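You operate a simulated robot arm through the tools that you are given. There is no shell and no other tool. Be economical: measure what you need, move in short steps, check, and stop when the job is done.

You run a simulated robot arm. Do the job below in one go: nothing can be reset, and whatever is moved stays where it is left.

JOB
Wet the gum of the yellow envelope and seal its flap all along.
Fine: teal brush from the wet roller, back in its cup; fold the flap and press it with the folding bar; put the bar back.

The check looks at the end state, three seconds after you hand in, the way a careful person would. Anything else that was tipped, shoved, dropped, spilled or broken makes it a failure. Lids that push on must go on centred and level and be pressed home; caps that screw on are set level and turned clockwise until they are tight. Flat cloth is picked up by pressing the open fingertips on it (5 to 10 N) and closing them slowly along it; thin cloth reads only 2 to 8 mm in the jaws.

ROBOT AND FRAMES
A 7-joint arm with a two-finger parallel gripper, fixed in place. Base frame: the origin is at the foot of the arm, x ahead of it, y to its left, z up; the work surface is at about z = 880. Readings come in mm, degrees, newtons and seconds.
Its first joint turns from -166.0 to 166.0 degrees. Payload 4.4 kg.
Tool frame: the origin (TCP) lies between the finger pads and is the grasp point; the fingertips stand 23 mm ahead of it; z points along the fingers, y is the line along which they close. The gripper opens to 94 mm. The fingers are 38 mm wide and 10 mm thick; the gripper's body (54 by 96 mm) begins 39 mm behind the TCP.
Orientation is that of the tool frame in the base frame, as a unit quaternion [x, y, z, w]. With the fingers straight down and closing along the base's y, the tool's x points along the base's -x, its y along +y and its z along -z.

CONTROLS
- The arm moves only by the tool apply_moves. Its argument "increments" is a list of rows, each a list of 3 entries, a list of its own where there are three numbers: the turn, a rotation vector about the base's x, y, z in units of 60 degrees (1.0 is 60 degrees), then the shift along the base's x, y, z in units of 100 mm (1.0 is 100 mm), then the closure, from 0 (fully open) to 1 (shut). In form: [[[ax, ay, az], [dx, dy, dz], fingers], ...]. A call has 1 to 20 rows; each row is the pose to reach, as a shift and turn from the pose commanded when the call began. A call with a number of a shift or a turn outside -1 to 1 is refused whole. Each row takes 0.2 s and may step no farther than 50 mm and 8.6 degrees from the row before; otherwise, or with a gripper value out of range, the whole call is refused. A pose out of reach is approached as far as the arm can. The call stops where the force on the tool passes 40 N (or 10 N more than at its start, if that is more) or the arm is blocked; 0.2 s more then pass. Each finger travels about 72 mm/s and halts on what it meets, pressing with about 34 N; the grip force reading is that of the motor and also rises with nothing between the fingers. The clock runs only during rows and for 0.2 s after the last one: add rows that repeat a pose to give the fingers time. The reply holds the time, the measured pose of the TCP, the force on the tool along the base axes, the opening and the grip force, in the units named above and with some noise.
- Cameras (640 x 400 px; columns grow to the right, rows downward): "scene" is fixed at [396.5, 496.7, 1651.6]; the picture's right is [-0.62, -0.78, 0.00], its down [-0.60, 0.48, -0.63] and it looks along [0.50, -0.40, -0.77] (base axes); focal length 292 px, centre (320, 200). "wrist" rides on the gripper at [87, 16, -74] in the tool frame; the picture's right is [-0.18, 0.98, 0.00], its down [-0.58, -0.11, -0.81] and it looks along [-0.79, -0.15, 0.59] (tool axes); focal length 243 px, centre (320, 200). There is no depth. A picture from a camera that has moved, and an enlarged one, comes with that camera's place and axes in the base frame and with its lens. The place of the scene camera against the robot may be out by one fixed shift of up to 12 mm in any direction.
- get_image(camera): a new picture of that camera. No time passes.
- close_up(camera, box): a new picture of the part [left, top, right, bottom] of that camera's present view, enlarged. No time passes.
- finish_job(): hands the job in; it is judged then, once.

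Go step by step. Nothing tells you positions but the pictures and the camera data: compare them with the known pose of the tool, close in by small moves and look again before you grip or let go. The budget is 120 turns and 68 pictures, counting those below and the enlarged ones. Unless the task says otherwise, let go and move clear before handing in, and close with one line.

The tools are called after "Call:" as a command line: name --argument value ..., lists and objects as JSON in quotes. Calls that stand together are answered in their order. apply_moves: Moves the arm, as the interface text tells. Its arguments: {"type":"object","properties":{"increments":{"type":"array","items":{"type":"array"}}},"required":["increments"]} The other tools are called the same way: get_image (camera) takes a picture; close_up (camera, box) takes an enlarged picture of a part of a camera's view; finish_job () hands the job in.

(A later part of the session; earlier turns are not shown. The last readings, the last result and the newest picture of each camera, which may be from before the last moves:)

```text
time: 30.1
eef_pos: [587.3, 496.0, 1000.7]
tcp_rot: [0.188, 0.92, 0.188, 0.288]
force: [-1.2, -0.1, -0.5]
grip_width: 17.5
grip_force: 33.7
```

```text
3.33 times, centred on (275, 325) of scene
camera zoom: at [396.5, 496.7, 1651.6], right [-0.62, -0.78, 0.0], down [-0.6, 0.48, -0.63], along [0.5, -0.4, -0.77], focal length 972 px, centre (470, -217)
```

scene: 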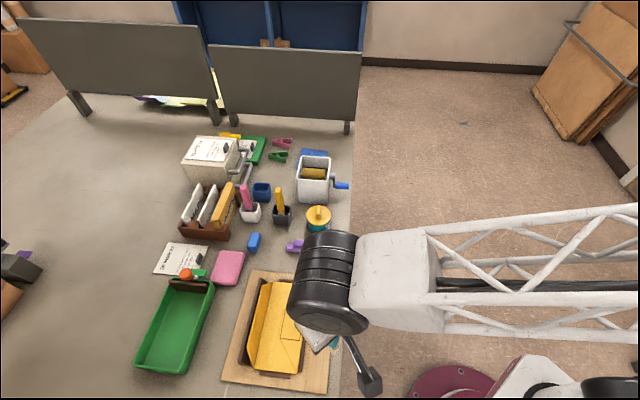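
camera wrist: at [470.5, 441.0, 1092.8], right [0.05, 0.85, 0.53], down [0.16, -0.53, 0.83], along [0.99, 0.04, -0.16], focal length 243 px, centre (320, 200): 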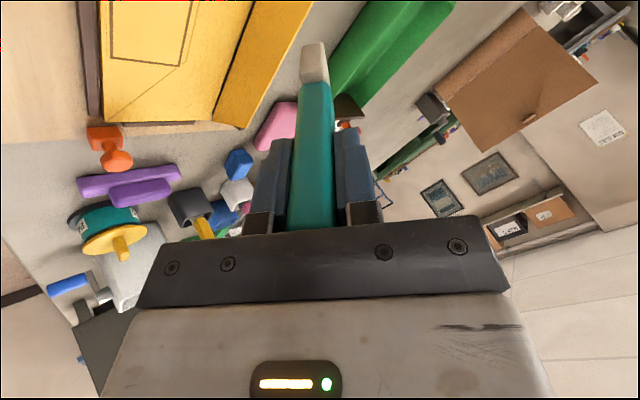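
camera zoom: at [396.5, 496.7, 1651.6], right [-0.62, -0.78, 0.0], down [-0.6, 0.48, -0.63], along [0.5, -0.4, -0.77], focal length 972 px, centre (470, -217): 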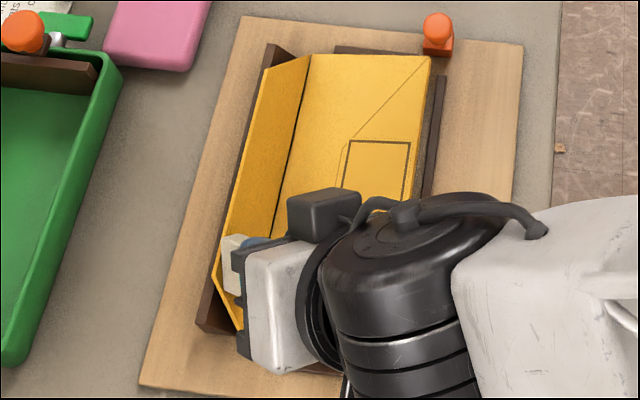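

Contact is light now and the body is settling back. I'll stroke toward the corner first, then along the flap.

Call:
apply_moves --increments '[[[0, 0, 0], [-0.06, 0.06, 0], 1], [[0, 0, 0], [0, 0, 0], 1], [[0, 0, 0], [0.08, -0.08, 0], 1], [[0, 0, 0], [0.16, -0.16, 0], 1], [[0, 0, 0], [0.24, -0.24, 0], 1], [[0, 0, 0], [0.32, -0.32, 0], 1], [[0, 0, 0], [0.4, -0.4, 0], 1], [[0, 0, 0], [0.48, -0.48, 0], 1], [[0, 0, 0], [0.48, -0.48, 0], 1]]'

Call:
close_up --camera "scene" --box '[225, 265, 325, 385]'

Call:
close_up --camera "wrist" --box '[200, 0, 440, 150]'

```text
time: 32.1
eef_pos: [634.7, 448.2, 1000.4]
tcp_rot: [0.188, 0.92, 0.188, 0.287]
force: [-0.6, -0.6, -0.5]
grip_width: 17.5
grip_force: 33.7
```

```text
3.33 times, centred on (275, 325) of scene
camera zoom: at [396.5, 496.7, 1651.6], right [-0.62, -0.78, 0.0], down [-0.6, 0.48, -0.63], along [0.5, -0.4, -0.77], focal length 972 px, centre (470, -217)
```

zoom: 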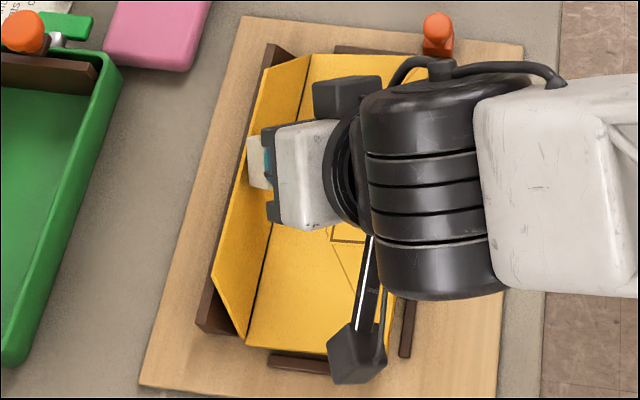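

```text
2.67 times, centred on (320, 75) of wrist
camera zoom: at [528.8, 483.5, 1026.2], right [0.37, 0.76, 0.53], down [-0.06, -0.55, 0.83], along [0.93, -0.35, -0.16], focal length 647 px, centre (320, 533)
```

zoom: 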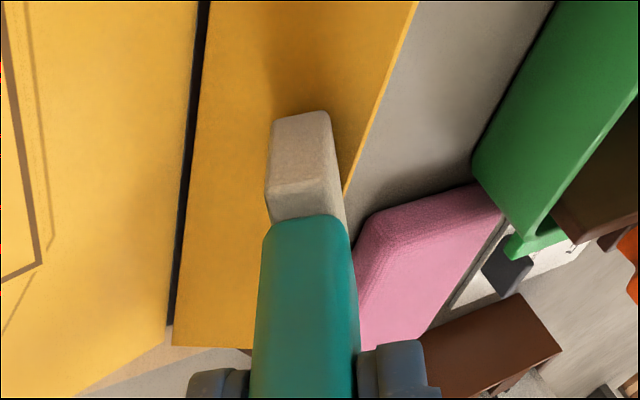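

The stroke is going well. I'll finish to the other end, then come back a little lower for a second pass.

Call:
apply_moves --increments '[[[0, 0, 0], [0.08, -0.08, 0], 1], [[0, 0, 0], [0.16, -0.16, 0], 1], [[0, 0, 0], [0.24, -0.24, 0], 1], [[0, 0, 0], [0.32, -0.32, 0], 1], [[0, 0, 0], [0.4, -0.4, 0], 1], [[0, 0, 0], [0.47, -0.47, 0], 1], [[0, 0, 0], [0.47, -0.47, 0], 1]]'

Call:
close_up --camera "scene" --box '[225, 265, 325, 385]'

Call:
close_up --camera "wrist" --box '[200, 0, 440, 150]'

```text
time: 33.7
eef_pos: [680.6, 402.0, 1000.5]
tcp_rot: [0.188, 0.92, 0.188, 0.288]
force: [0.8, 0.3, -0.3]
grip_width: 17.5
grip_force: 34.3
```

```text
3.33 times, centred on (275, 325) of scene
camera zoom: at [396.5, 496.7, 1651.6], right [-0.62, -0.78, 0.0], down [-0.6, 0.48, -0.63], along [0.5, -0.4, -0.77], focal length 972 px, centre (470, -217)
```

zoom: 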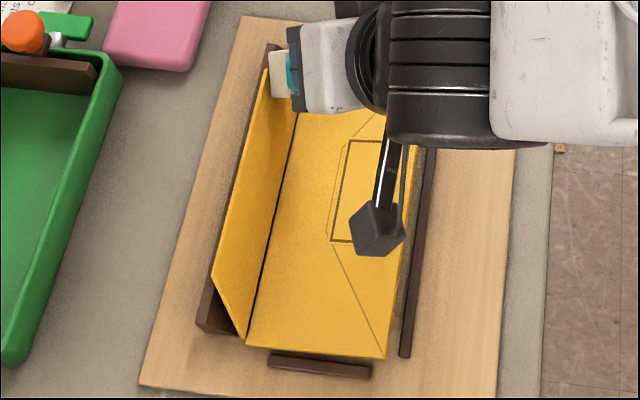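

```text
2.67 times, centred on (320, 75) of wrist
camera zoom: at [575.0, 437.2, 1026.3], right [0.37, 0.76, 0.53], down [-0.06, -0.55, 0.83], along [0.93, -0.35, -0.16], focal length 647 px, centre (320, 533)
```

zoom: 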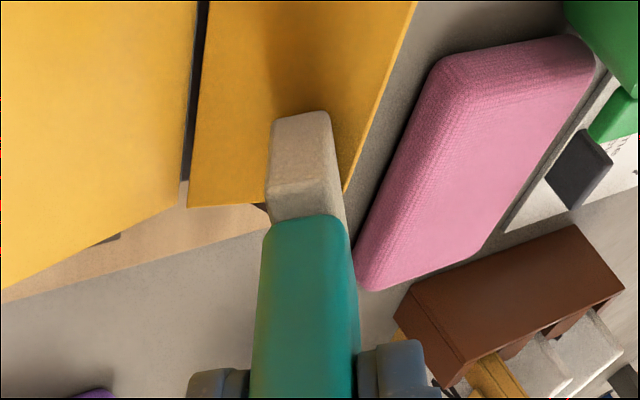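

Next is the return pass, about 8 mm lower on the flap.

Call:
apply_moves --increments '[[[0, 0, 0], [-0.025, -0.025, -0.08], 1], [[0, 0, 0], [-0.125, 0.075, -0.08], 1], [[0, 0, 0], [-0.225, 0.175, -0.08], 1], [[0, 0, 0], [-0.325, 0.275, -0.08], 1], [[0, 0, 0], [-0.425, 0.375, -0.08], 1], [[0, 0, 0], [-0.525, 0.475, -0.08], 1], [[0, 0, 0], [-0.625, 0.575, -0.08], 1], [[0, 0, 0], [-0.725, 0.675, -0.08], 1], [[0, 0, 0], [-0.825, 0.775, -0.08], 1], [[0, 0, 0], [-0.925, 0.875, -0.08], 1], [[0, 0, 0], [-0.985, 0.935, -0.08], 1], [[0, 0, 0], [-0.985, 0.935, -0.08], 1]]'

Call:
apply_moves --increments '[[[0, 0, 0], [-0.1, -0.1, 0.1], 1], [[0, 0, 0], [-0.25, -0.25, 0.4], 1], [[0, 0, 0], [-0.35, -0.35, 0.8], 1], [[0, 0, 0], [-0.35, -0.35, 0.8], 1]]'

Call:
close_up --camera "scene" --box '[225, 265, 325, 385]'

Call:
get_image --camera "wrist"

```text
time: 36.3
eef_pos: [582.6, 495.8, 992.2]
tcp_rot: [0.187, 0.92, 0.188, 0.287]
force: [1.1, -0.3, 0.3]
grip_width: 17.2
grip_force: 33.5
```

```text
time: 37.3
eef_pos: [547.5, 459.2, 1072.4]
tcp_rot: [0.187, 0.92, 0.189, 0.287]
force: [-0.3, 0.1, -0.9]
grip_width: 17.3
grip_force: 34.1
```

```text
3.33 times, centred on (275, 325) of scene
camera zoom: at [396.5, 496.7, 1651.6], right [-0.62, -0.78, 0.0], down [-0.6, 0.48, -0.63], along [0.5, -0.4, -0.77], focal length 972 px, centre (470, -217)
```

zoom: 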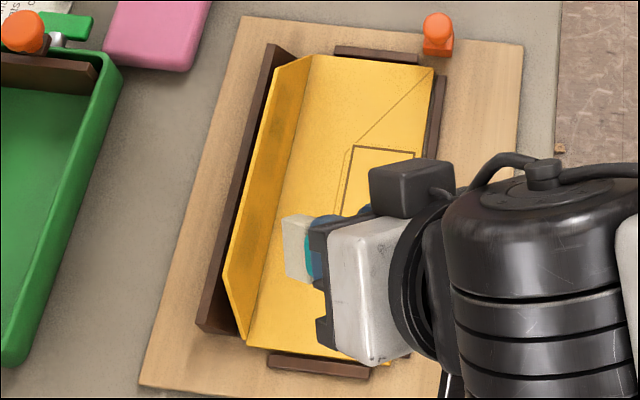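

```text
21 pictures are left
camera wrist: at [441.8, 494.6, 1098.4], right [0.37, 0.76, 0.53], down [-0.06, -0.55, 0.83], along [0.93, -0.35, -0.16], focal length 243 px, centre (320, 200)
```

wrist: 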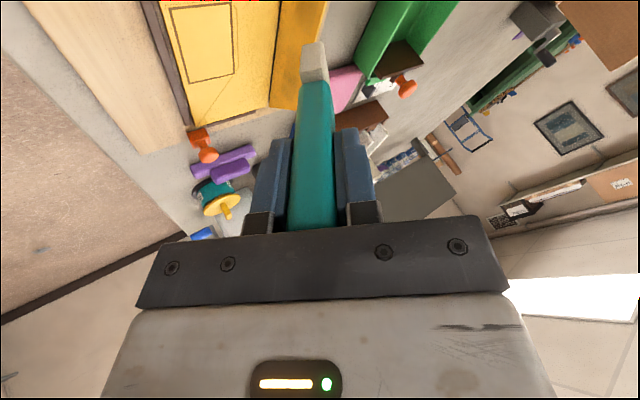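

The envelope lies flat again and the flap shows darker patches, probably the wet gum. I'll zoom in to check coverage.

Call:
close_up --camera "scene" --box '[285, 275, 325, 375]'

Call:
close_up --camera "scene" --box '[240, 275, 300, 375]'

```text
4.00 times, centred on (305, 325) of scene
camera zoom: at [396.5, 496.7, 1651.6], right [-0.62, -0.78, 0.0], down [-0.6, 0.48, -0.63], along [0.5, -0.4, -0.77], focal length 1166 px, centre (380, -300)
```

zoom: 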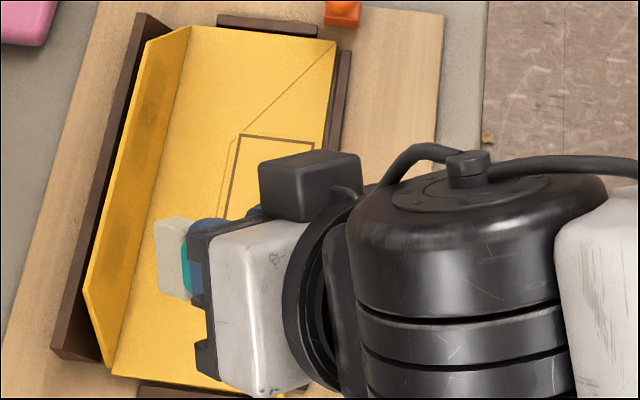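

```text
4.00 times, centred on (270, 325) of scene
camera zoom: at [396.5, 496.7, 1651.6], right [-0.62, -0.78, 0.0], down [-0.6, 0.48, -0.63], along [0.5, -0.4, -0.77], focal length 1166 px, centre (520, -300)
```

zoom: 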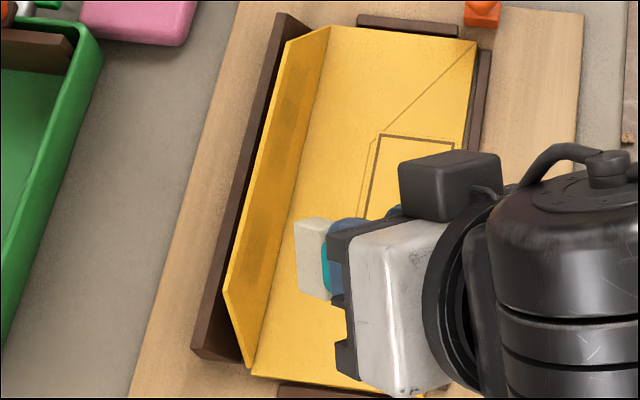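

There's a darker streak along the flap, but I need its continuity. Two tight views should show that.

Call:
close_up --camera "scene" --box '[240, 278, 310, 322]'

Call:
close_up --camera "scene" --box '[225, 320, 295, 370]'

```text
9.09 times, centred on (275, 300) of scene
camera zoom: at [396.5, 496.7, 1651.6], right [-0.62, -0.78, 0.0], down [-0.6, 0.48, -0.63], along [0.5, -0.4, -0.77], focal length 2650 px, centre (729, -709)
```

zoom: 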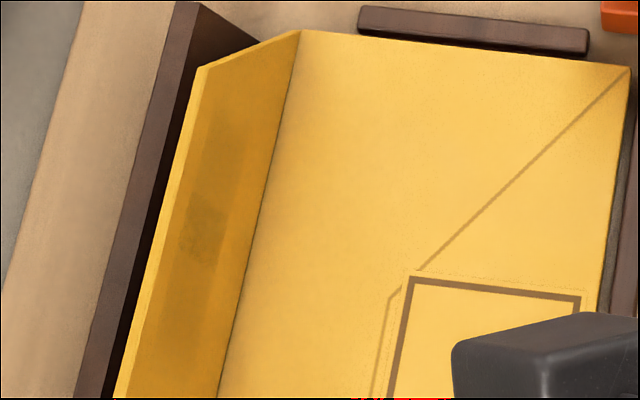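

```text
8.00 times, centred on (260, 345) of scene
camera zoom: at [396.5, 496.7, 1651.6], right [-0.62, -0.78, 0.0], down [-0.6, 0.48, -0.63], along [0.5, -0.4, -0.77], focal length 2332 px, centre (800, -960)
```

zoom: 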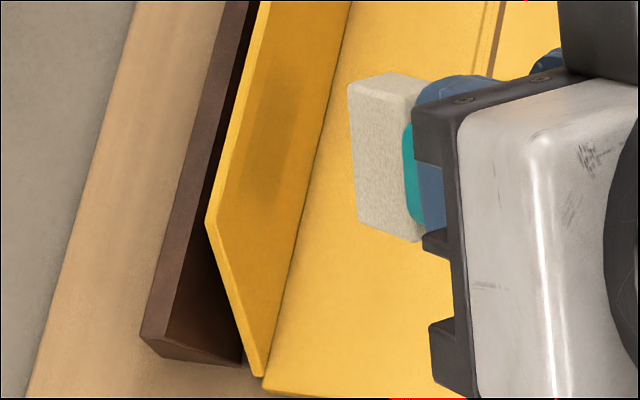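

A clear wet band runs along the middle of the flap, about 8 mm short of the free edge and of the ends. I'll add one more pass closer to the edge and out to both ends.

Call:
apply_moves --increments '[[[0, 0, 0], [0.11, 0.19, -0.2], 1], [[0, 0, 0], [0.225, 0.378, -0.45], 1], [[0, 0, 0], [0.225, 0.378, -0.664], 1], [[0, 0, 0], [0.27, 0.42, -0.664], 1], [[0, 0, 0], [0.319, 0.467, -0.664], 1], [[0, 0, 0], [0.319, 0.467, -0.664], 1]]'

Call:
apply_moves --increments '[[[0, 0, 0], [0.07, -0.07, 0], 1], [[0, 0, 0], [0.14, -0.14, 0], 1], [[0, 0, 0], [0.21, -0.21, 0], 1], [[0, 0, 0], [0.28, -0.28, 0], 1], [[0, 0, 0], [0.35, -0.35, 0], 1], [[0, 0, 0], [0.42, -0.42, 0], 1], [[0, 0, 0], [0.49, -0.49, 0], 1], [[0, 0, 0], [0.56, -0.56, 0], 1], [[0, 0, 0], [0.63, -0.63, 0], 1], [[0, 0, 0], [0.7, -0.7, 0], 1], [[0, 0, 0], [0.77, -0.77, 0], 1], [[0, 0, 0], [0.84, -0.84, 0], 1], [[0, 0, 0], [0.91, -0.91, 0], 1], [[0, 0, 0], [0.97, -0.97, 0], 1]]'

Call:
apply_moves --increments '[[[0, 0, 0], [0.06, -0.06, 0], 1], [[0, 0, 0], [0.0, -0.0, -0.08], 1], [[0, 0, 0], [0.06, -0.06, -0.08], 1], [[0, 0, 0], [0, 0, -0.08], 1], [[0, 0, 0], [-0.15, -0.15, 0], 1], [[0, 0, 0], [-0.4, -0.4, 0.3], 1], [[0, 0, 0], [-0.5, -0.5, 0.7], 1], [[0, 0, 0], [-0.5, -0.5, 0.7], 1]]'

Call:
close_up --camera "scene" --box '[225, 275, 315, 370]'

```text
time: 38.7
eef_pos: [580.7, 507.0, 1005.3]
tcp_rot: [0.187, 0.92, 0.189, 0.287]
force: [-0.9, 0.0, -1.2]
grip_width: 17.4
grip_force: 34.0
```

```text
time: 41.7
eef_pos: [677.1, 409.4, 1005.0]
tcp_rot: [0.187, 0.92, 0.189, 0.287]
force: [0.0, 0.3, -1.1]
grip_width: 17.3
grip_force: 34.0
```

```text
time: 43.5
eef_pos: [625.7, 357.7, 1076.9]
tcp_rot: [0.188, 0.92, 0.188, 0.288]
force: [-0.8, 0.1, -0.5]
grip_width: 17.3
grip_force: 34.4
```

```text
4.21 times, centred on (270, 322) of scene
camera zoom: at [396.5, 496.7, 1651.6], right [-0.62, -0.78, 0.0], down [-0.6, 0.48, -0.63], along [0.5, -0.4, -0.77], focal length 1227 px, centre (530, -316)
```

zoom: 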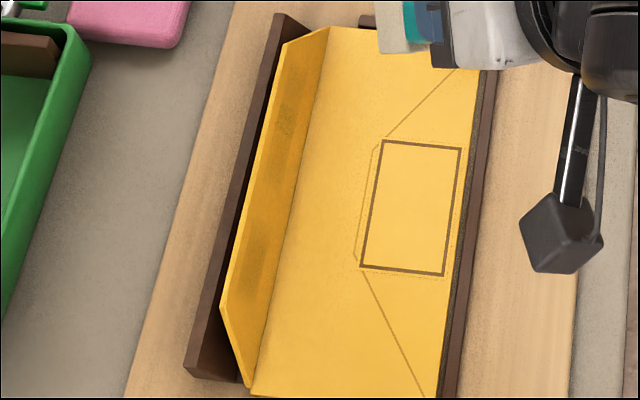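

The wet band now runs the length of the flap. I'll return the brush, undoing the tilt on the way back to the blue cup.

Call:
apply_moves --increments '[[[0, 0, 0.13], [0.1, -0.03, 0.3], 1], [[0, 0, 0.26], [0.3, -0.08, 0.6], 1], [[0, 0, 0.383], [0.6, -0.15, 0.8], 1], [[0, 0, 0.383], [0.99, -0.25, 0.8], 1], [[0, 0, 0.383], [0.99, -0.25, 0.8], 1]]'

Call:
apply_moves --increments '[[[-0.094, 0.094, 0], [0.2, -0.05, 0], 1], [[-0.188, 0.188, 0], [0.4, -0.1, 0], 1], [[-0.282, 0.282, 0], [0.6, -0.15, 0], 1], [[-0.376, 0.376, 0], [0.8, -0.2, 0], 1], [[-0.471, 0.471, 0], [0.99, -0.25, 0], 1], [[-0.471, 0.471, 0], [0.99, -0.25, 0], 1]]'

Call:
apply_moves --increments '[[[0, 0, 0], [0.33, -0.1, 0], 1], [[0, 0, 0], [0.66, -0.2, 0], 1], [[0, 0, 0], [0.99, -0.27, 0], 1], [[0, 0, 0], [0.99, -0.27, 0], 1]]'

```text
time: 44.7
eef_pos: [727.7, 334.9, 1154.9]
tcp_rot: [0.0, 0.939, 0.242, 0.243]
force: [-0.3, -0.1, -0.1]
grip_width: 17.3
grip_force: 34.1
```

```text
time: 46.1
eef_pos: [827.5, 309.3, 1155.6]
tcp_rot: [0.0, 1.0, 0.0, 0.002]
force: [-0.6, 0.9, 0.0]
grip_width: 17.3
grip_force: 34.3
```

```text
time: 47.1
eef_pos: [925.3, 282.7, 1157.3]
tcp_rot: [0.0, 1.0, 0.001, 0.002]
force: [0.1, 0.2, 0.0]
grip_width: 17.4
grip_force: 34.9
```

Now I go above the cup and look.

Call:
apply_moves --increments '[[[0, 0, 0], [0.4, -0.12, 0], 1], [[0, 0, 0], [0.8, -0.24, 0], 1], [[0, 0, 0], [0.99, -0.29, -0.2], 1], [[0, 0, 0], [0.99, -0.29, -0.5], 1], [[0, 0, 0], [0.99, -0.29, -0.5], 1]]'

Call:
close_up --camera "scene" --box '[230, 140, 300, 210]'

Call:
close_up --camera "wrist" --box '[220, 0, 420, 125]'

```text
time: 48.3
eef_pos: [1024.9, 254.1, 1106.1]
tcp_rot: [0.0, 1.0, 0.001, 0.002]
force: [0.2, 0.2, 0.2]
grip_width: 17.4
grip_force: 34.3
```

```text
5.71 times, centred on (265, 175) of scene
camera zoom: at [396.5, 496.7, 1651.6], right [-0.62, -0.78, 0.0], down [-0.6, 0.48, -0.63], along [0.5, -0.4, -0.77], focal length 1666 px, centre (634, 343)
```

zoom: 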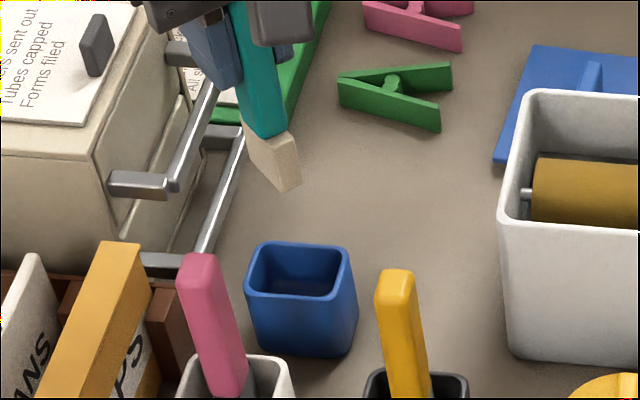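

```text
3.20 times, centred on (320, 62) of wrist
camera zoom: at [937.8, 269.6, 1181.6], right [0.18, 0.98, 0.0], down [0.58, -0.11, 0.81], along [0.8, -0.15, -0.59], focal length 776 px, centre (320, 640)
```

zoom: 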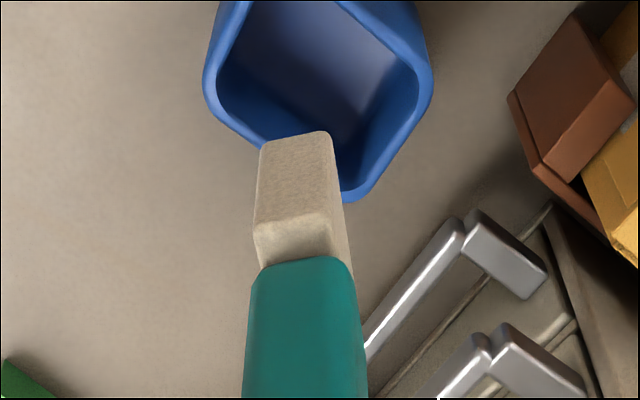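

The brush end is centred over the cup within a few millimetres. I'm lowering it in.

Call:
apply_moves --increments '[[[0, 0, 0], [0.01, 0, -0.3], 1], [[0, 0, 0], [0.01, 0, -0.5], 1], [[0, 0, 0], [0.01, 0, -0.65], 1], [[0, 0, 0], [0.01, 0, -0.8], 1], [[0, 0, 0], [0.01, 0, -0.95], 1], [[0, 0, 0], [0.01, 0, -1], 1], [[0, 0, 0], [0.01, 0, -1], 1]]'

Call:
close_up --camera "wrist" --box '[220, 0, 420, 125]'

```text
time: 49.5
eef_pos: [1025.3, 253.8, 1023.6]
tcp_rot: [0.0, 1.0, 0.002, 0.007]
force: [-0.3, -0.8, 4.4]
grip_width: 17.7
grip_force: 33.6
stopped in row 6: the force on the tool passed its limit (the readings are from after the stop); the commanded pose is now the measured one
```

```text
3.20 times, centred on (320, 62) of wrist
camera zoom: at [939.0, 269.2, 1098.3], right [0.18, 0.98, 0.01], down [0.57, -0.11, 0.81], along [0.8, -0.15, -0.58], focal length 776 px, centre (320, 640)
```

zoom: 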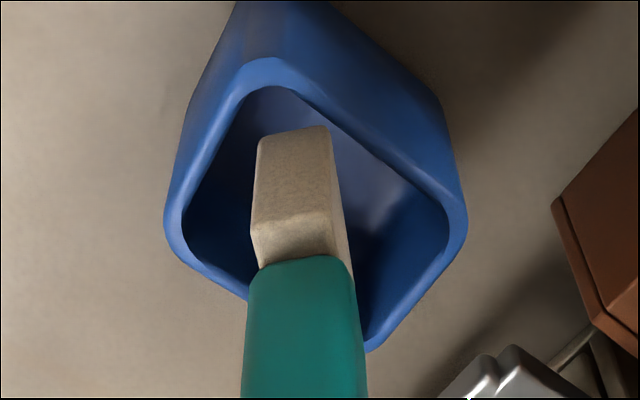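

The brush caught on the rim. The cup centre is about (1019, 255) and its diagonal is turned about 8°, so I'll raise, shift (+2, +3) mm, yaw +8° and try again.

Call:
apply_moves --increments '[[[0, 0, 0], [0, 0, 0.12], 1], [[0, 0, 0.133], [0.02, 0.03, 0.12], 1], [[0, 0, 0.133], [0.02, 0.03, 0.0], 1], [[0, 0, 0.133], [0.02, 0.03, -0.05], 1], [[0, 0, 0.133], [0.02, 0.03, -0.1], 1], [[0, 0, 0.133], [0.02, 0.03, -0.15], 1], [[0, 0, 0.133], [0.02, 0.03, -0.2], 1], [[0, 0, 0.133], [0.02, 0.03, -0.2], 1]]'

Call:
close_up --camera "wrist" --box '[220, 0, 420, 125]'

```text
time: 51.3
eef_pos: [1028.4, 257.1, 1002.9]
tcp_rot: [-0.069, 0.998, 0.001, 0.007]
force: [0.2, -0.2, -0.1]
grip_width: 17.4
grip_force: 33.9
```

```text
3.20 times, centred on (320, 62) of wrist
camera zoom: at [939.6, 260.0, 1077.8], right [0.05, 1.0, 0.01], down [0.58, -0.03, 0.81], along [0.81, -0.03, -0.58], focal length 776 px, centre (320, 640)
```

zoom: 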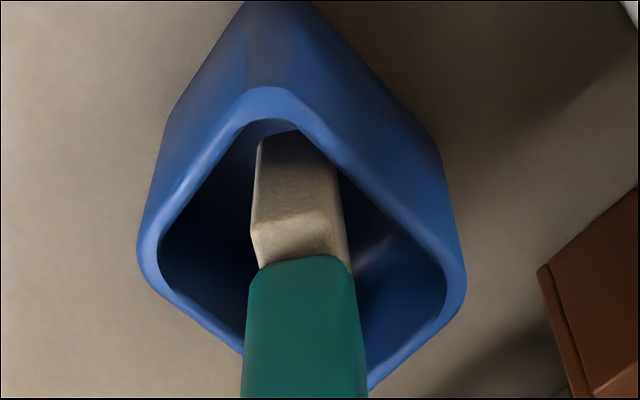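

It's inside the cup now. I'll lower until it touches the bottom.

Call:
apply_moves --increments '[[[0, 0, 0], [0, 0, -0.03], 1], [[0, 0, 0], [0, 0, -0.05], 1], [[0, 0, 0], [0, 0, -0.05], 1]]'

Call:
apply_moves --increments '[[[0, 0, 0], [0, 0, -0.02], 1], [[0, 0, 0], [0, 0, -0.04], 1], [[0, 0, 0], [0, 0, -0.04], 1]]'

Call:
apply_moves --increments '[[[0, 0, 0], [0, 0, -0.02], 1], [[0, 0, 0], [0, 0, -0.04], 1], [[0, 0, 0], [0, 0, -0.04], 1]]'

```text
time: 52.1
eef_pos: [1027.0, 257.3, 997.4]
tcp_rot: [-0.07, 0.998, 0.003, 0.007]
force: [-0.5, -0.8, -1.1]
grip_width: 17.3
grip_force: 34.1
```

```text
time: 52.9
eef_pos: [1028.7, 256.8, 993.8]
tcp_rot: [-0.07, 0.998, 0.002, 0.007]
force: [0.2, -0.1, -0.9]
grip_width: 17.5
grip_force: 33.9
```

```text
time: 53.7
eef_pos: [1028.3, 257.2, 990.5]
tcp_rot: [-0.07, 0.998, 0.002, 0.009]
force: [-0.4, -1.0, 12.9]
grip_width: 17.4
grip_force: 33.5
```

It has bottomed out at z≈991. I'll release slowly and lift clear.

Call:
apply_moves --increments '[[[0, 0, 0], [0, 0, 0.02], 0.85], [[0, 0, 0], [0, 0, 0.02], 0.75], [[0, 0, 0], [0, 0, 0.02], 0.65], [[0, 0, 0], [0, 0, 0.02], 0.55], [[0, 0, 0], [0, 0, 0.02], 0.48], [[0, 0, 0], [0, 0, 0.02], 0.45], [[0, 0, 0], [0, 0, 0.1], 0.45], [[0, 0, 0], [0, 0, 0.3], 0.45], [[0, 0, 0], [0, 0, 0.6], 0.45], [[0, 0, 0], [0, 0, 1], 0.45], [[0, 0, 0], [0, 0, 1], 0.45]]'

Call:
close_up --camera "scene" --box '[220, 135, 330, 255]'

```text
time: 56.1
eef_pos: [1027.9, 255.3, 1089.5]
tcp_rot: [-0.07, 0.998, 0.002, 0.007]
force: [-0.1, -0.2, 0.4]
grip_width: 52.0
grip_force: 0.0
```

```text
3.33 times, centred on (275, 195) of scene
camera zoom: at [396.5, 496.7, 1651.6], right [-0.62, -0.78, 0.0], down [-0.6, 0.48, -0.63], along [0.5, -0.4, -0.77], focal length 972 px, centre (470, 217)
```

zoom: 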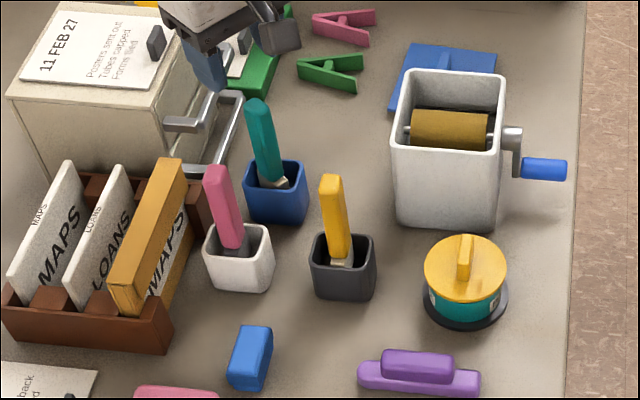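

The teal brush is back in its cup. The folding bar is the purple one with a ridge handle, lying near (774, 258) with its axis about 48.7°. I'll head there and turn the fingers across it.

Call:
apply_moves --increments '[[[0, 0, 0.135], [-0.1, 0, 0.3], 0.45], [[0, 0, 0.27], [-0.4, 0, 0.3], 0.45], [[0, 0, 0.405], [-0.7, 0, 0.3], 0.45], [[0, 0, 0.54], [-0.99, 0, 0.3], 0.45], [[0, 0, 0.678], [-0.99, 0, 0.3], 0.45], [[0, 0, 0.678], [-0.99, 0, 0.3], 0.45]]'

Call:
apply_moves --increments '[[[0, 0, 0], [-0.4, 0, 0], 0.45], [[0, 0, 0], [-0.8, 0, 0], 0.45], [[0, 0, 0], [-0.99, 0, -0.3], 0.45], [[0, 0, 0], [-0.99, 0, -0.3], 0.45]]'

Call:
apply_moves --increments '[[[0, 0, 0], [-0.3, 0.02, -0.2], 0.45], [[0, 0, 0], [-0.56, 0.03, -0.5], 0.45], [[0, 0, 0], [-0.56, 0.03, -0.5], 0.45]]'

Call:
get_image --camera "wrist"

```text
time: 57.5
eef_pos: [928.1, 255.8, 1120.0]
tcp_rot: [-0.413, 0.911, 0.004, 0.006]
force: [-0.3, -0.3, 0.0]
grip_width: 51.7
grip_force: 0.0
```

```text
time: 58.5
eef_pos: [829.0, 256.4, 1088.7]
tcp_rot: [-0.412, 0.911, 0.004, 0.006]
force: [0.1, 0.3, -0.2]
grip_width: 51.6
grip_force: 0.1
```

```text
time: 59.3
eef_pos: [773.5, 259.8, 1038.8]
tcp_rot: [-0.412, 0.911, 0.004, 0.005]
force: [-0.8, -0.5, -1.4]
grip_width: 51.8
grip_force: 0.1
```

```text
10 pictures are left
camera wrist: at [704.7, 204.2, 1114.0], right [-0.62, 0.79, 0.01], down [0.46, 0.35, 0.81], along [0.64, 0.5, -0.58], focal length 243 px, centre (320, 200)
```

wrist: 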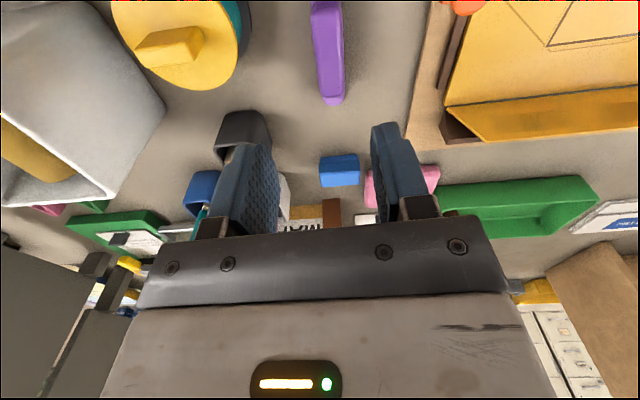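

The bar's centre line is about 7 mm to one side of the TCP. I'll correct (-4, +5) mm, descend to z≈918 and close on the ridge.

Call:
apply_moves --increments '[[[0, 0, 0], [-0.04, 0.05, -0.3], 0.45], [[0, 0, 0], [-0.04, 0.05, -0.7], 0.45], [[0, 0, 0], [-0.04, 0.05, -0.9], 0.45], [[0, 0, 0], [-0.04, 0.05, -0.98], 0.45], [[0, 0, 0], [-0.04, 0.05, -0.98], 0.45]]'

Call:
apply_moves --increments '[[[0, 0, 0], [0, 0, -0.1], 0.45], [[0, 0, 0], [0, 0, -0.2], 0.45], [[0, 0, 0], [0, 0, -0.22], 0.45], [[0, 0, 0], [0, 0, -0.22], 0.45]]'

Call:
close_up --camera "scene" --box '[270, 215, 350, 265]'

```text
time: 60.5
eef_pos: [769.6, 263.3, 941.4]
tcp_rot: [-0.412, 0.911, 0.005, 0.005]
force: [0.5, 1.1, -0.2]
grip_width: 51.5
grip_force: 0.0
```

```text
time: 61.5
eef_pos: [768.9, 264.6, 919.1]
tcp_rot: [-0.412, 0.911, 0.004, 0.005]
force: [-0.4, 0.7, 0.6]
grip_width: 51.7
grip_force: 0.0
```

```text
8.00 times, centred on (310, 240) of scene
camera zoom: at [396.5, 496.7, 1651.6], right [-0.62, -0.78, 0.0], down [-0.6, 0.48, -0.63], along [0.5, -0.4, -0.77], focal length 2332 px, centre (400, -120)
```

zoom: 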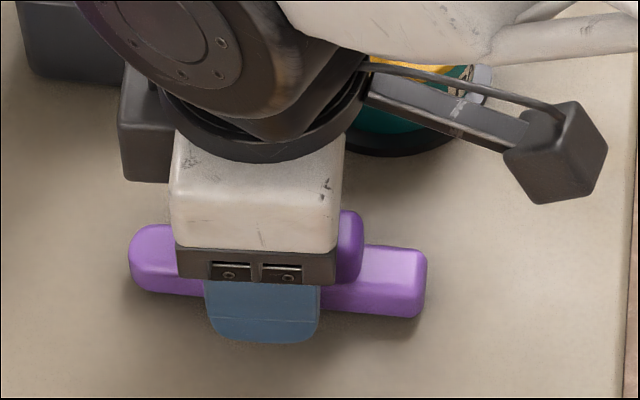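

The bar sits between the fingers and the grip is about 6 mm off its centre. I'll shift along the bar and close.

Call:
apply_moves --increments '[[[0, 0, 0], [-0.04, -0.045, 0], 0.45], [[0, 0, 0], [-0.04, -0.045, 0], 0.52], [[0, 0, 0], [-0.04, -0.045, 0], 0.6], [[0, 0, 0], [-0.04, -0.045, 0], 0.66], [[0, 0, 0], [-0.04, -0.045, 0], 0.72], [[0, 0, 0], [-0.04, -0.045, 0], 0.78], [[0, 0, 0], [-0.04, -0.045, 0], 0.84], [[0, 0, 0], [-0.04, -0.045, 0], 0.9], [[0, 0, 0], [-0.04, -0.045, 0], 1], [[0, 0, 0], [-0.04, -0.045, 0], 1]]'

Call:
apply_moves --increments '[[[0, 0, 0], [0, 0, 0.3], 1], [[0, 0, 0], [0, 0, 0.6], 1], [[0, 0, 0], [0, 0, 1], 1], [[0, 0, 0], [0, 0, 1], 1]]'

Call:
get_image --camera "wrist"

```text
time: 63.7
eef_pos: [765.8, 260.4, 919.9]
tcp_rot: [-0.411, 0.912, 0.004, 0.006]
force: [-0.5, 0.8, 0.6]
grip_width: 21.8
grip_force: 34.1
```

```text
time: 64.7
eef_pos: [764.3, 259.0, 1020.5]
tcp_rot: [-0.412, 0.911, 0.004, 0.005]
force: [0.4, 0.8, -1.1]
grip_width: 21.6
grip_force: 34.1
```

```text
8 pictures are left
camera wrist: at [697.2, 204.0, 1095.0], right [-0.62, 0.79, 0.01], down [0.46, 0.35, 0.81], along [0.64, 0.5, -0.58], focal length 243 px, centre (320, 200)
```

wrist: 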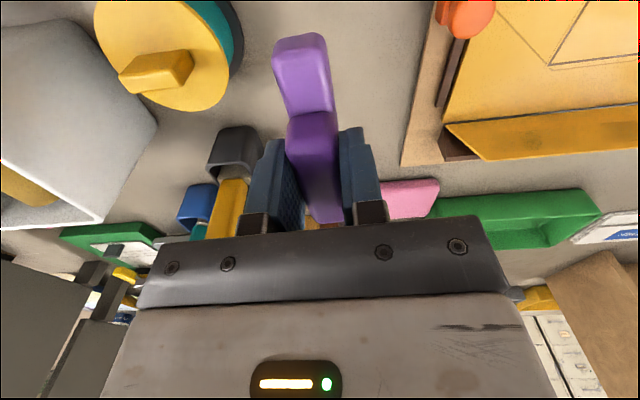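

The bar is firmly held at 21.8 mm. I noted its pick pose: TCP (766, 260, 920), yaw 48.6°, bar bottom 40 mm below the TCP. I'll turn it parallel to the flap and carry it behind the flap.

Call:
apply_moves --increments '[[[0, 0, -0.13], [0, 0.1, 0.3], 1], [[0, 0, -0.26], [0, 0.3, 0.3], 1], [[0, 0, -0.39], [-0.05, 0.5, 0.3], 1], [[0, 0, -0.52], [-0.1, 0.7, 0.3], 1], [[0, 0, -0.65], [-0.15, 0.8, 0.3], 1], [[0, 0, -0.78], [-0.2, 0.8, 0.3], 1], [[0, 0, -0.78], [-0.2, 0.8, 0.3], 1]]'

Call:
apply_moves --increments '[[[0, 0, -0.13], [0.1, 0.2, 0], 1], [[0, 0, -0.26], [0.1, 0.4, 0], 1], [[0, 0, -0.39], [0.1, 0.6, 0], 1], [[0, 0, -0.52], [0.1, 0.8, 0], 1], [[0, 0, -0.65], [0.1, 0.9, 0], 1], [[0, 0, -0.78], [0.1, 0.9, 0], 1], [[0, 0, -0.78], [0.1, 0.9, 0], 1]]'

```text
time: 66.3
eef_pos: [743.5, 340.1, 1048.8]
tcp_rot: [-0.016, 1.0, 0.001, 0.007]
force: [0.4, -0.2, -1.6]
grip_width: 21.6
grip_force: 34.2
```

```text
time: 67.9
eef_pos: [755.7, 430.3, 1049.5]
tcp_rot: [0.383, 0.924, -0.001, 0.007]
force: [-0.2, -0.5, -0.5]
grip_width: 21.5
grip_force: 34.2
```

Next I align with the flap's centre just behind it, still high, then check.

Call:
apply_moves --increments '[[[0, 0, 0], [-0.25, 0.3, 0], 1], [[0, 0, 0], [-0.5, 0.57, 0], 1], [[0, 0, 0], [-0.62, 0.71, -0.3], 1], [[0, 0, 0], [-0.62, 0.71, -0.6], 1], [[0, 0, 0], [-0.62, 0.71, -0.6], 1]]'

Call:
close_up --camera "scene" --box '[195, 260, 315, 380]'

```text
time: 69.1
eef_pos: [693.4, 501.9, 989.1]
tcp_rot: [0.382, 0.924, -0.001, 0.008]
force: [-0.1, -0.4, -1.0]
grip_width: 21.2
grip_force: 33.3
```

```text
3.33 times, centred on (255, 320) of scene
camera zoom: at [396.5, 496.7, 1651.6], right [-0.62, -0.78, 0.0], down [-0.6, 0.48, -0.63], along [0.5, -0.4, -0.77], focal length 972 px, centre (537, -200)
```

zoom: 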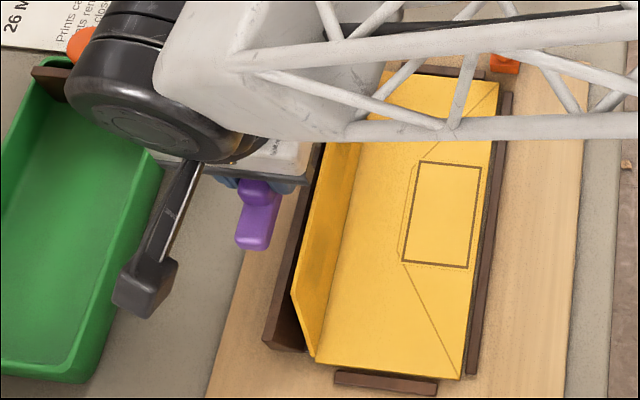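

The bar is positioned behind the flap. I'll lower its bottom to about z=926, above the back wall and below the flap edge, and sweep the flap over.

Call:
apply_moves --increments '[[[0, 0, 0], [0, 0, -0.12], 1], [[0, 0, 0], [0, 0, -0.23], 1], [[0, 0, 0], [-0.06, -0.06, -0.23], 1], [[0, 0, 0], [-0.12, -0.12, -0.23], 1], [[0, 0, 0], [-0.18, -0.18, -0.23], 1], [[0, 0, 0], [-0.24, -0.24, -0.23], 1], [[0, 0, 0], [-0.24, -0.24, -0.23], 1]]'

Call:
close_up --camera "scene" --box '[195, 260, 315, 380]'

```text
time: 70.7
eef_pos: [668.3, 477.6, 967.4]
tcp_rot: [0.383, 0.924, -0.001, 0.008]
force: [0.2, -0.5, -0.9]
grip_width: 21.6
grip_force: 34.1
```

```text
3.33 times, centred on (255, 320) of scene
camera zoom: at [396.5, 496.7, 1651.6], right [-0.62, -0.78, 0.0], down [-0.6, 0.48, -0.63], along [0.5, -0.4, -0.77], focal length 972 px, centre (537, -200)
```

zoom: 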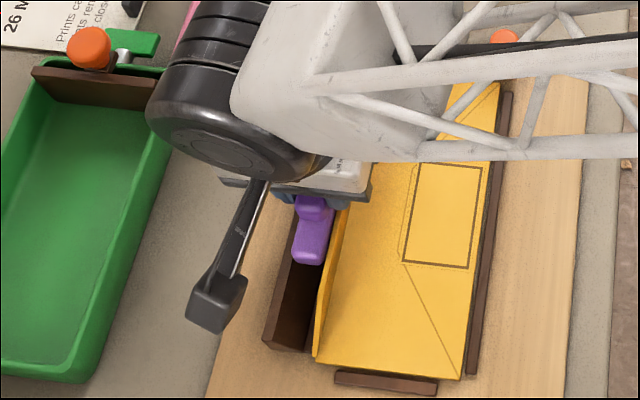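

The flap is upright now, with the envelope still flat. I'll keep sweeping over, then press down.

Call:
apply_moves --increments '[[[0, 0, 0], [-0.06, -0.06, 0], 1], [[0, 0, 0], [-0.12, -0.12, 0], 1], [[0, 0, 0], [-0.18, -0.18, 0], 1], [[0, 0, 0], [-0.24, -0.24, 0], 1], [[0, 0, 0], [-0.28, -0.28, -0.03], 1], [[0, 0, 0], [-0.3, -0.3, -0.1], 1], [[0, 0, 0], [-0.32, -0.32, -0.16], 1], [[0, 0, 0], [-0.32, -0.32, -0.16], 1]]'

Call:
close_up --camera "scene" --box '[195, 260, 315, 380]'

```text
time: 72.5
eef_pos: [636.1, 445.0, 951.1]
tcp_rot: [0.383, 0.924, -0.002, 0.007]
force: [0.2, -0.3, -0.7]
grip_width: 21.3
grip_force: 34.1
```

```text
3.33 times, centred on (255, 320) of scene
camera zoom: at [396.5, 496.7, 1651.6], right [-0.62, -0.78, 0.0], down [-0.6, 0.48, -0.63], along [0.5, -0.4, -0.77], focal length 972 px, centre (537, -200)
```

zoom: 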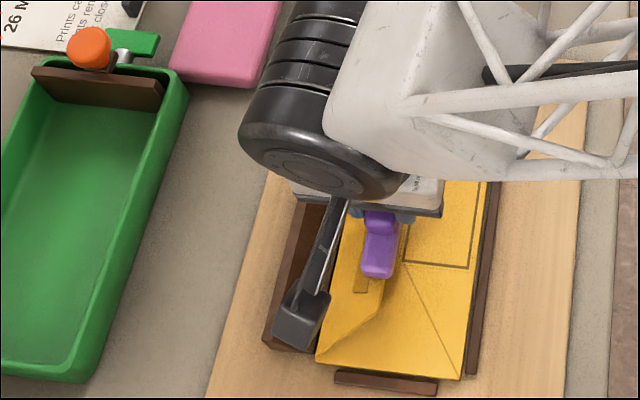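

The flap is folded under the bar. I'm pressing down gradually.

Call:
apply_moves --increments '[[[0, 0, 0], [0, 0, -0.03], 1], [[0, 0, 0], [0, 0, -0.06], 1], [[0, 0, 0], [0, 0, -0.06], 1]]'

Call:
apply_moves --increments '[[[0, 0, 0], [0, 0, -0.02], 1], [[0, 0, 0], [0, 0, -0.04], 1], [[0, 0, 0], [0, 0, -0.04], 1]]'

Call:
apply_moves --increments '[[[0, 0, 0], [0, 0, -0.02], 1], [[0, 0, 0], [0, 0, -0.03], 1], [[0, 0, 0], [0, 0, -0.03], 1]]'

```text
time: 73.3
eef_pos: [637.0, 445.1, 944.6]
tcp_rot: [0.383, 0.924, -0.002, 0.008]
force: [0.3, -0.5, -0.9]
grip_width: 21.4
grip_force: 33.8
```

```text
time: 74.1
eef_pos: [637.8, 445.8, 940.9]
tcp_rot: [0.383, 0.924, -0.001, 0.007]
force: [1.2, -0.5, 0.0]
grip_width: 21.7
grip_force: 34.0
```

```text
time: 74.9
eef_pos: [637.7, 445.7, 937.5]
tcp_rot: [0.383, 0.924, -0.001, 0.008]
force: [-0.4, -0.1, -1.0]
grip_width: 21.7
grip_force: 34.0
```

No load yet, so I'll continue down.

Call:
apply_moves --increments '[[[0, 0, 0], [0, 0, -0.02], 1], [[0, 0, 0], [0, 0, -0.03], 1], [[0, 0, 0], [0, 0, -0.03], 1]]'

Call:
apply_moves --increments '[[[0, 0, 0], [0, 0, -0.015], 1], [[0, 0, 0], [0, 0, -0.03], 1], [[0, 0, 0], [0, 0, -0.03], 1]]'

Call:
apply_moves --increments '[[[0, 0, 0], [0, 0, -0.015], 1], [[0, 0, 0], [0, 0, -0.02], 1], [[0, 0, 0], [0, 0, -0.02], 1]]'

```text
time: 75.7
eef_pos: [638.2, 445.4, 936.1]
tcp_rot: [0.383, 0.924, 0.0, 0.008]
force: [-1.4, -0.3, 29.9]
grip_width: 21.7
grip_force: 33.6
```

```text
time: 76.5
eef_pos: [638.2, 446.0, 931.9]
tcp_rot: [0.382, 0.924, 0.001, 0.006]
force: [2.0, 2.2, 31.5]
grip_width: 21.7
grip_force: 34.0
```

```text
time: 77.3
eef_pos: [637.3, 444.1, 930.1]
tcp_rot: [0.383, 0.924, -0.001, 0.007]
force: [1.3, 1.9, 31.7]
grip_width: 21.6
grip_force: 34.2
```

Pressing at about 31 N. Now I'll press along the whole flap by lifting slightly, shifting and pressing at each spot, at two depths.

Call:
apply_moves --increments '[[[0, 0, 0], [0, 0, 0], 1], [[0, 0, 0], [0, 0, 0.05], 1], [[0, 0, 0], [-0.14, 0.14, 0.05], 1], [[0, 0, 0], [-0.27, 0.27, 0.05], 1], [[0, 0, 0], [-0.27, 0.27, 0.02], 1], [[0, 0, 0], [-0.27, 0.27, 0], 1], [[0, 0, 0], [-0.27, 0.27, -0.005], 1], [[0, 0, 0], [-0.27, 0.27, -0.005], 1]]'

Call:
apply_moves --increments '[[[0, 0, 0], [0, 0, 0.05], 1], [[0, 0, 0], [0.106, 0.106, 0.05], 1], [[0, 0, 0], [0.106, 0.106, 0.02], 1], [[0, 0, 0], [0.106, 0.106, 0], 1], [[0, 0, 0], [0.106, 0.106, -0.005], 1], [[0, 0, 0], [0.106, 0.106, -0.005], 1]]'

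Call:
apply_moves --increments '[[[0, 0, 0], [0, 0, 0.05], 1], [[0, 0, 0], [0.14, -0.14, 0.05], 1], [[0, 0, 0], [0.27, -0.27, 0.05], 1], [[0, 0, 0], [0.27, -0.27, 0.02], 1], [[0, 0, 0], [0.27, -0.27, 0], 1], [[0, 0, 0], [0.27, -0.27, 0], 1]]'

```text
time: 79.1
eef_pos: [611.5, 473.4, 930.9]
tcp_rot: [0.382, 0.924, 0.0, 0.008]
force: [-1.4, -0.7, 15.2]
grip_width: 21.7
grip_force: 34.3
```

```text
time: 80.5
eef_pos: [620.9, 481.5, 930.6]
tcp_rot: [0.383, 0.924, 0.0, 0.008]
force: [0.6, 1.3, 17.1]
grip_width: 21.7
grip_force: 34.2
```

```text
time: 81.9
eef_pos: [648.5, 455.6, 929.0]
tcp_rot: [0.382, 0.924, 0.001, 0.008]
force: [-1.7, -2.3, 25.7]
grip_width: 21.6
grip_force: 34.1
```

Good contact pressure at each spot. On to the other end at both depths.

Call:
apply_moves --increments '[[[0, 0, 0], [0, 0, 0.05], 1], [[0, 0, 0], [0.14, -0.14, 0.05], 1], [[0, 0, 0], [0.27, -0.27, 0.05], 1], [[0, 0, 0], [0.27, -0.27, 0.02], 1], [[0, 0, 0], [0.27, -0.27, 0], 1], [[0, 0, 0], [0.27, -0.27, 0], 1]]'

Call:
apply_moves --increments '[[[0, 0, 0], [0, 0, 0.05], 1], [[0, 0, 0], [-0.106, -0.106, 0.05], 1], [[0, 0, 0], [-0.106, -0.106, 0.02], 1], [[0, 0, 0], [-0.106, -0.106, 0], 1], [[0, 0, 0], [-0.106, -0.106, -0.005], 1], [[0, 0, 0], [-0.106, -0.106, -0.005], 1], [[0, 0, 0], [-0.106, -0.106, -0.005], 1]]'

Call:
apply_moves --increments '[[[0, 0, 0], [0, 0, 0.05], 1], [[0, 0, 0], [-0.14, 0.14, 0.05], 1], [[0, 0, 0], [-0.27, 0.27, 0.05], 1], [[0, 0, 0], [-0.27, 0.27, 0.02], 1], [[0, 0, 0], [-0.27, 0.27, 0], 1], [[0, 0, 0], [-0.27, 0.27, -0.005], 1], [[0, 0, 0], [-0.27, 0.27, -0.005], 1], [[0, 0, 0], [-0.27, 0.27, -0.005], 1]]'

```text
time: 83.3
eef_pos: [675.9, 428.1, 930.6]
tcp_rot: [0.383, 0.924, 0.0, 0.007]
force: [-0.6, 0.1, 16.1]
grip_width: 21.8
grip_force: 34.4
```

```text
time: 84.9
eef_pos: [665.8, 417.5, 928.8]
tcp_rot: [0.382, 0.924, 0.001, 0.008]
force: [0.8, 0.4, 30.9]
grip_width: 21.6
grip_force: 34.3
```

```text
time: 86.7
eef_pos: [637.3, 446.3, 928.4]
tcp_rot: [0.383, 0.924, -0.001, 0.008]
force: [2.9, 0.6, 32.1]
grip_width: 21.9
grip_force: 34.2
```

All spots are pressed. I'll lift off and carry the bar back toward its spot, turning it on the way.

Call:
apply_moves --increments '[[[0, 0, 0], [0, 0, 0.15], 1], [[0, 0, 0], [0, 0, 0.5], 1], [[0, 0, 0], [0, 0, 1], 1], [[0, 0, 0], [0, 0, 1], 1]]'

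Call:
apply_moves --increments '[[[0, 0, 0.13], [0.15, -0.2, 0.2], 1], [[0, 0, 0.26], [0.3, -0.4, 0.2], 1], [[0, 0, 0.39], [0.45, -0.6, 0.2], 1], [[0, 0, 0.52], [0.6, -0.8, 0.2], 1], [[0, 0, 0.65], [0.65, -0.9, 0.2], 1], [[0, 0, 0.78], [0.65, -0.95, 0.2], 1], [[0, 0, 0.78], [0.65, -0.95, 0.2], 1]]'

Call:
apply_moves --increments '[[[0, 0, 0.13], [0.15, -0.2, 0], 1], [[0, 0, 0.26], [0.3, -0.4, 0], 1], [[0, 0, 0.39], [0.45, -0.6, 0], 1], [[0, 0, 0.52], [0.6, -0.8, 0], 1], [[0, 0, 0.65], [0.63, -0.9, 0], 1], [[0, 0, 0.78], [0.63, -0.9, 0], 1], [[0, 0, 0.78], [0.63, -0.9, 0], 1]]'

Call:
close_up --camera "scene" --box '[225, 265, 325, 385]'

```text
time: 87.7
eef_pos: [637.6, 446.2, 1028.5]
tcp_rot: [0.383, 0.924, -0.001, 0.008]
force: [0.0, 0.4, -1.5]
grip_width: 21.8
grip_force: 33.9
```

```text
time: 89.3
eef_pos: [702.2, 349.7, 1047.9]
tcp_rot: [-0.016, 1.0, 0.002, 0.007]
force: [0.5, -0.1, -1.6]
grip_width: 21.5
grip_force: 33.9
```

```text
time: 90.9
eef_pos: [766.1, 260.7, 1047.7]
tcp_rot: [-0.412, 0.911, 0.004, 0.005]
force: [-0.9, -0.4, -1.3]
grip_width: 21.8
grip_force: 34.1
```

```text
3.33 times, centred on (275, 325) of scene
camera zoom: at [396.5, 496.7, 1651.6], right [-0.62, -0.78, 0.0], down [-0.6, 0.48, -0.63], along [0.5, -0.4, -0.77], focal length 972 px, centre (470, -217)
```

zoom: 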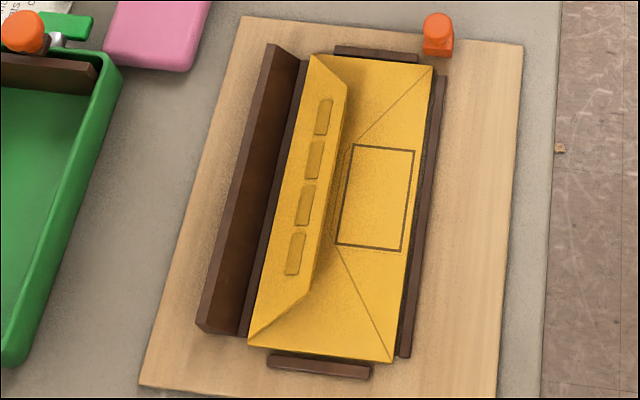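

The flap is folded over, but the shadow at its edge makes me doubt it's flat. From here the wrist camera looks straight at the open side, so I'll check there.

Call:
close_up --camera "wrist" --box '[420, 0, 640, 140]'

```text
2.86 times, centred on (530, 70) of wrist
camera zoom: at [696.6, 204.5, 1122.7], right [-0.62, 0.79, 0.01], down [0.46, 0.35, 0.81], along [0.64, 0.51, -0.58], focal length 693 px, centre (-280, 571)
```

zoom: 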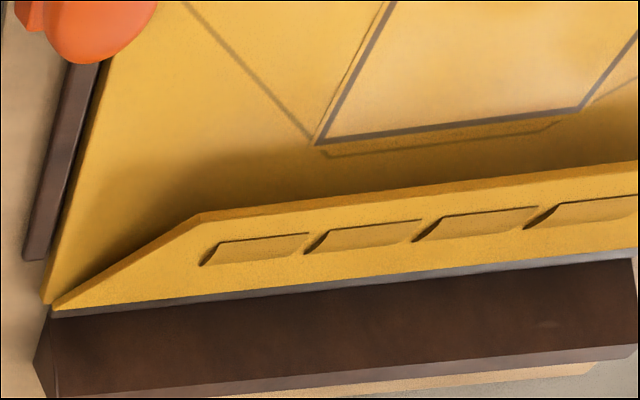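

The free edge stands at z≈922, so the flap has lifted about 29° and isn't sealed. The four pads along mid-flap (about S=775 when flat) probably need firmer, longer pressing, so I'm going back to press directly on them while the gum is wet.

Call:
apply_moves --increments '[[[0, 0, -0.13], [-0.1, 0.15, 0], 1], [[0, 0, -0.26], [-0.2, 0.35, 0], 1], [[0, 0, -0.39], [-0.35, 0.55, 0], 1], [[0, 0, -0.52], [-0.5, 0.75, 0], 1], [[0, 0, -0.65], [-0.6, 0.95, 0], 1], [[0, 0, -0.78], [-0.6, 0.95, 0], 1]]'

Call:
apply_moves --increments '[[[0, 0, -0.13], [-0.1, 0.15, 0], 1], [[0, 0, -0.26], [-0.2, 0.35, 0], 1], [[0, 0, -0.39], [-0.35, 0.55, 0], 1], [[0, 0, -0.52], [-0.5, 0.75, 0], 1], [[0, 0, -0.65], [-0.613, 0.968, 0], 1], [[0, 0, -0.78], [-0.613, 0.968, 0], 1], [[0, 0, -0.78], [-0.613, 0.968, -0.3], 1], [[0, 0, -0.78], [-0.613, 0.968, -0.6], 1]]'

Call:
apply_moves --increments '[[[0, 0, 0], [0, 0, -0.2], 1], [[0, 0, 0], [0, 0, -0.4], 1], [[0, 0, 0], [0, 0, -0.5], 1], [[0, 0, 0], [0, 0, -0.56], 1], [[0, 0, 0], [0, 0, -0.56], 1]]'

```text
time: 92.3
eef_pos: [706.2, 355.3, 1048.7]
tcp_rot: [-0.016, 1.0, 0.001, 0.007]
force: [0.5, -0.1, -0.6]
grip_width: 21.8
grip_force: 34.2
```

```text
time: 94.1
eef_pos: [645.1, 452.7, 987.7]
tcp_rot: [0.383, 0.924, -0.001, 0.007]
force: [-0.1, -0.1, -1.1]
grip_width: 21.8
grip_force: 34.2
```

```text
time: 95.3
eef_pos: [644.1, 452.4, 930.8]
tcp_rot: [0.384, 0.924, -0.002, 0.007]
force: [-0.1, 0.5, -1.0]
grip_width: 21.6
grip_force: 34.0
```

Call:
apply_moves --increments '[[[0, 0, 0], [0, 0, -0.015], 1], [[0, 0, 0], [0, 0, -0.025], 1], [[0, 0, 0], [0, 0, -0.025], 1]]'

Call:
apply_moves --increments '[[[0, 0, 0], [0, 0, -0.01], 1], [[0, 0, 0], [0, 0, -0.02], 1], [[0, 0, 0], [0, 0, -0.02], 1], [[0, 0, 0], [0, 0, -0.02], 1], [[0, 0, 0], [0, 0, -0.02], 1], [[0, 0, 0], [0, 0, -0.02], 1], [[0, 0, 0], [0, 0, -0.02], 1]]'

Call:
apply_moves --increments '[[[0, 0, 0], [0, 0, -0.01], 1], [[0, 0, 0], [0, 0, -0.01], 1], [[0, 0, 0], [0, 0, -0.01], 1], [[0, 0, 0], [0, 0, -0.01], 1], [[0, 0, 0], [0, 0, -0.01], 1]]'

```text
time: 96.1
eef_pos: [644.0, 452.3, 929.0]
tcp_rot: [0.383, 0.924, -0.001, 0.008]
force: [-0.7, 0.2, 4.6]
grip_width: 21.6
grip_force: 33.5
```

```text
time: 97.7
eef_pos: [644.2, 452.7, 927.9]
tcp_rot: [0.383, 0.924, 0.0, 0.007]
force: [2.2, 1.7, 34.6]
grip_width: 21.8
grip_force: 33.9
```

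```text
time: 98.9
eef_pos: [643.8, 452.0, 924.8]
tcp_rot: [0.383, 0.924, -0.002, 0.007]
force: [-1.1, -1.3, 11.6]
grip_width: 21.6
grip_force: 33.8
```

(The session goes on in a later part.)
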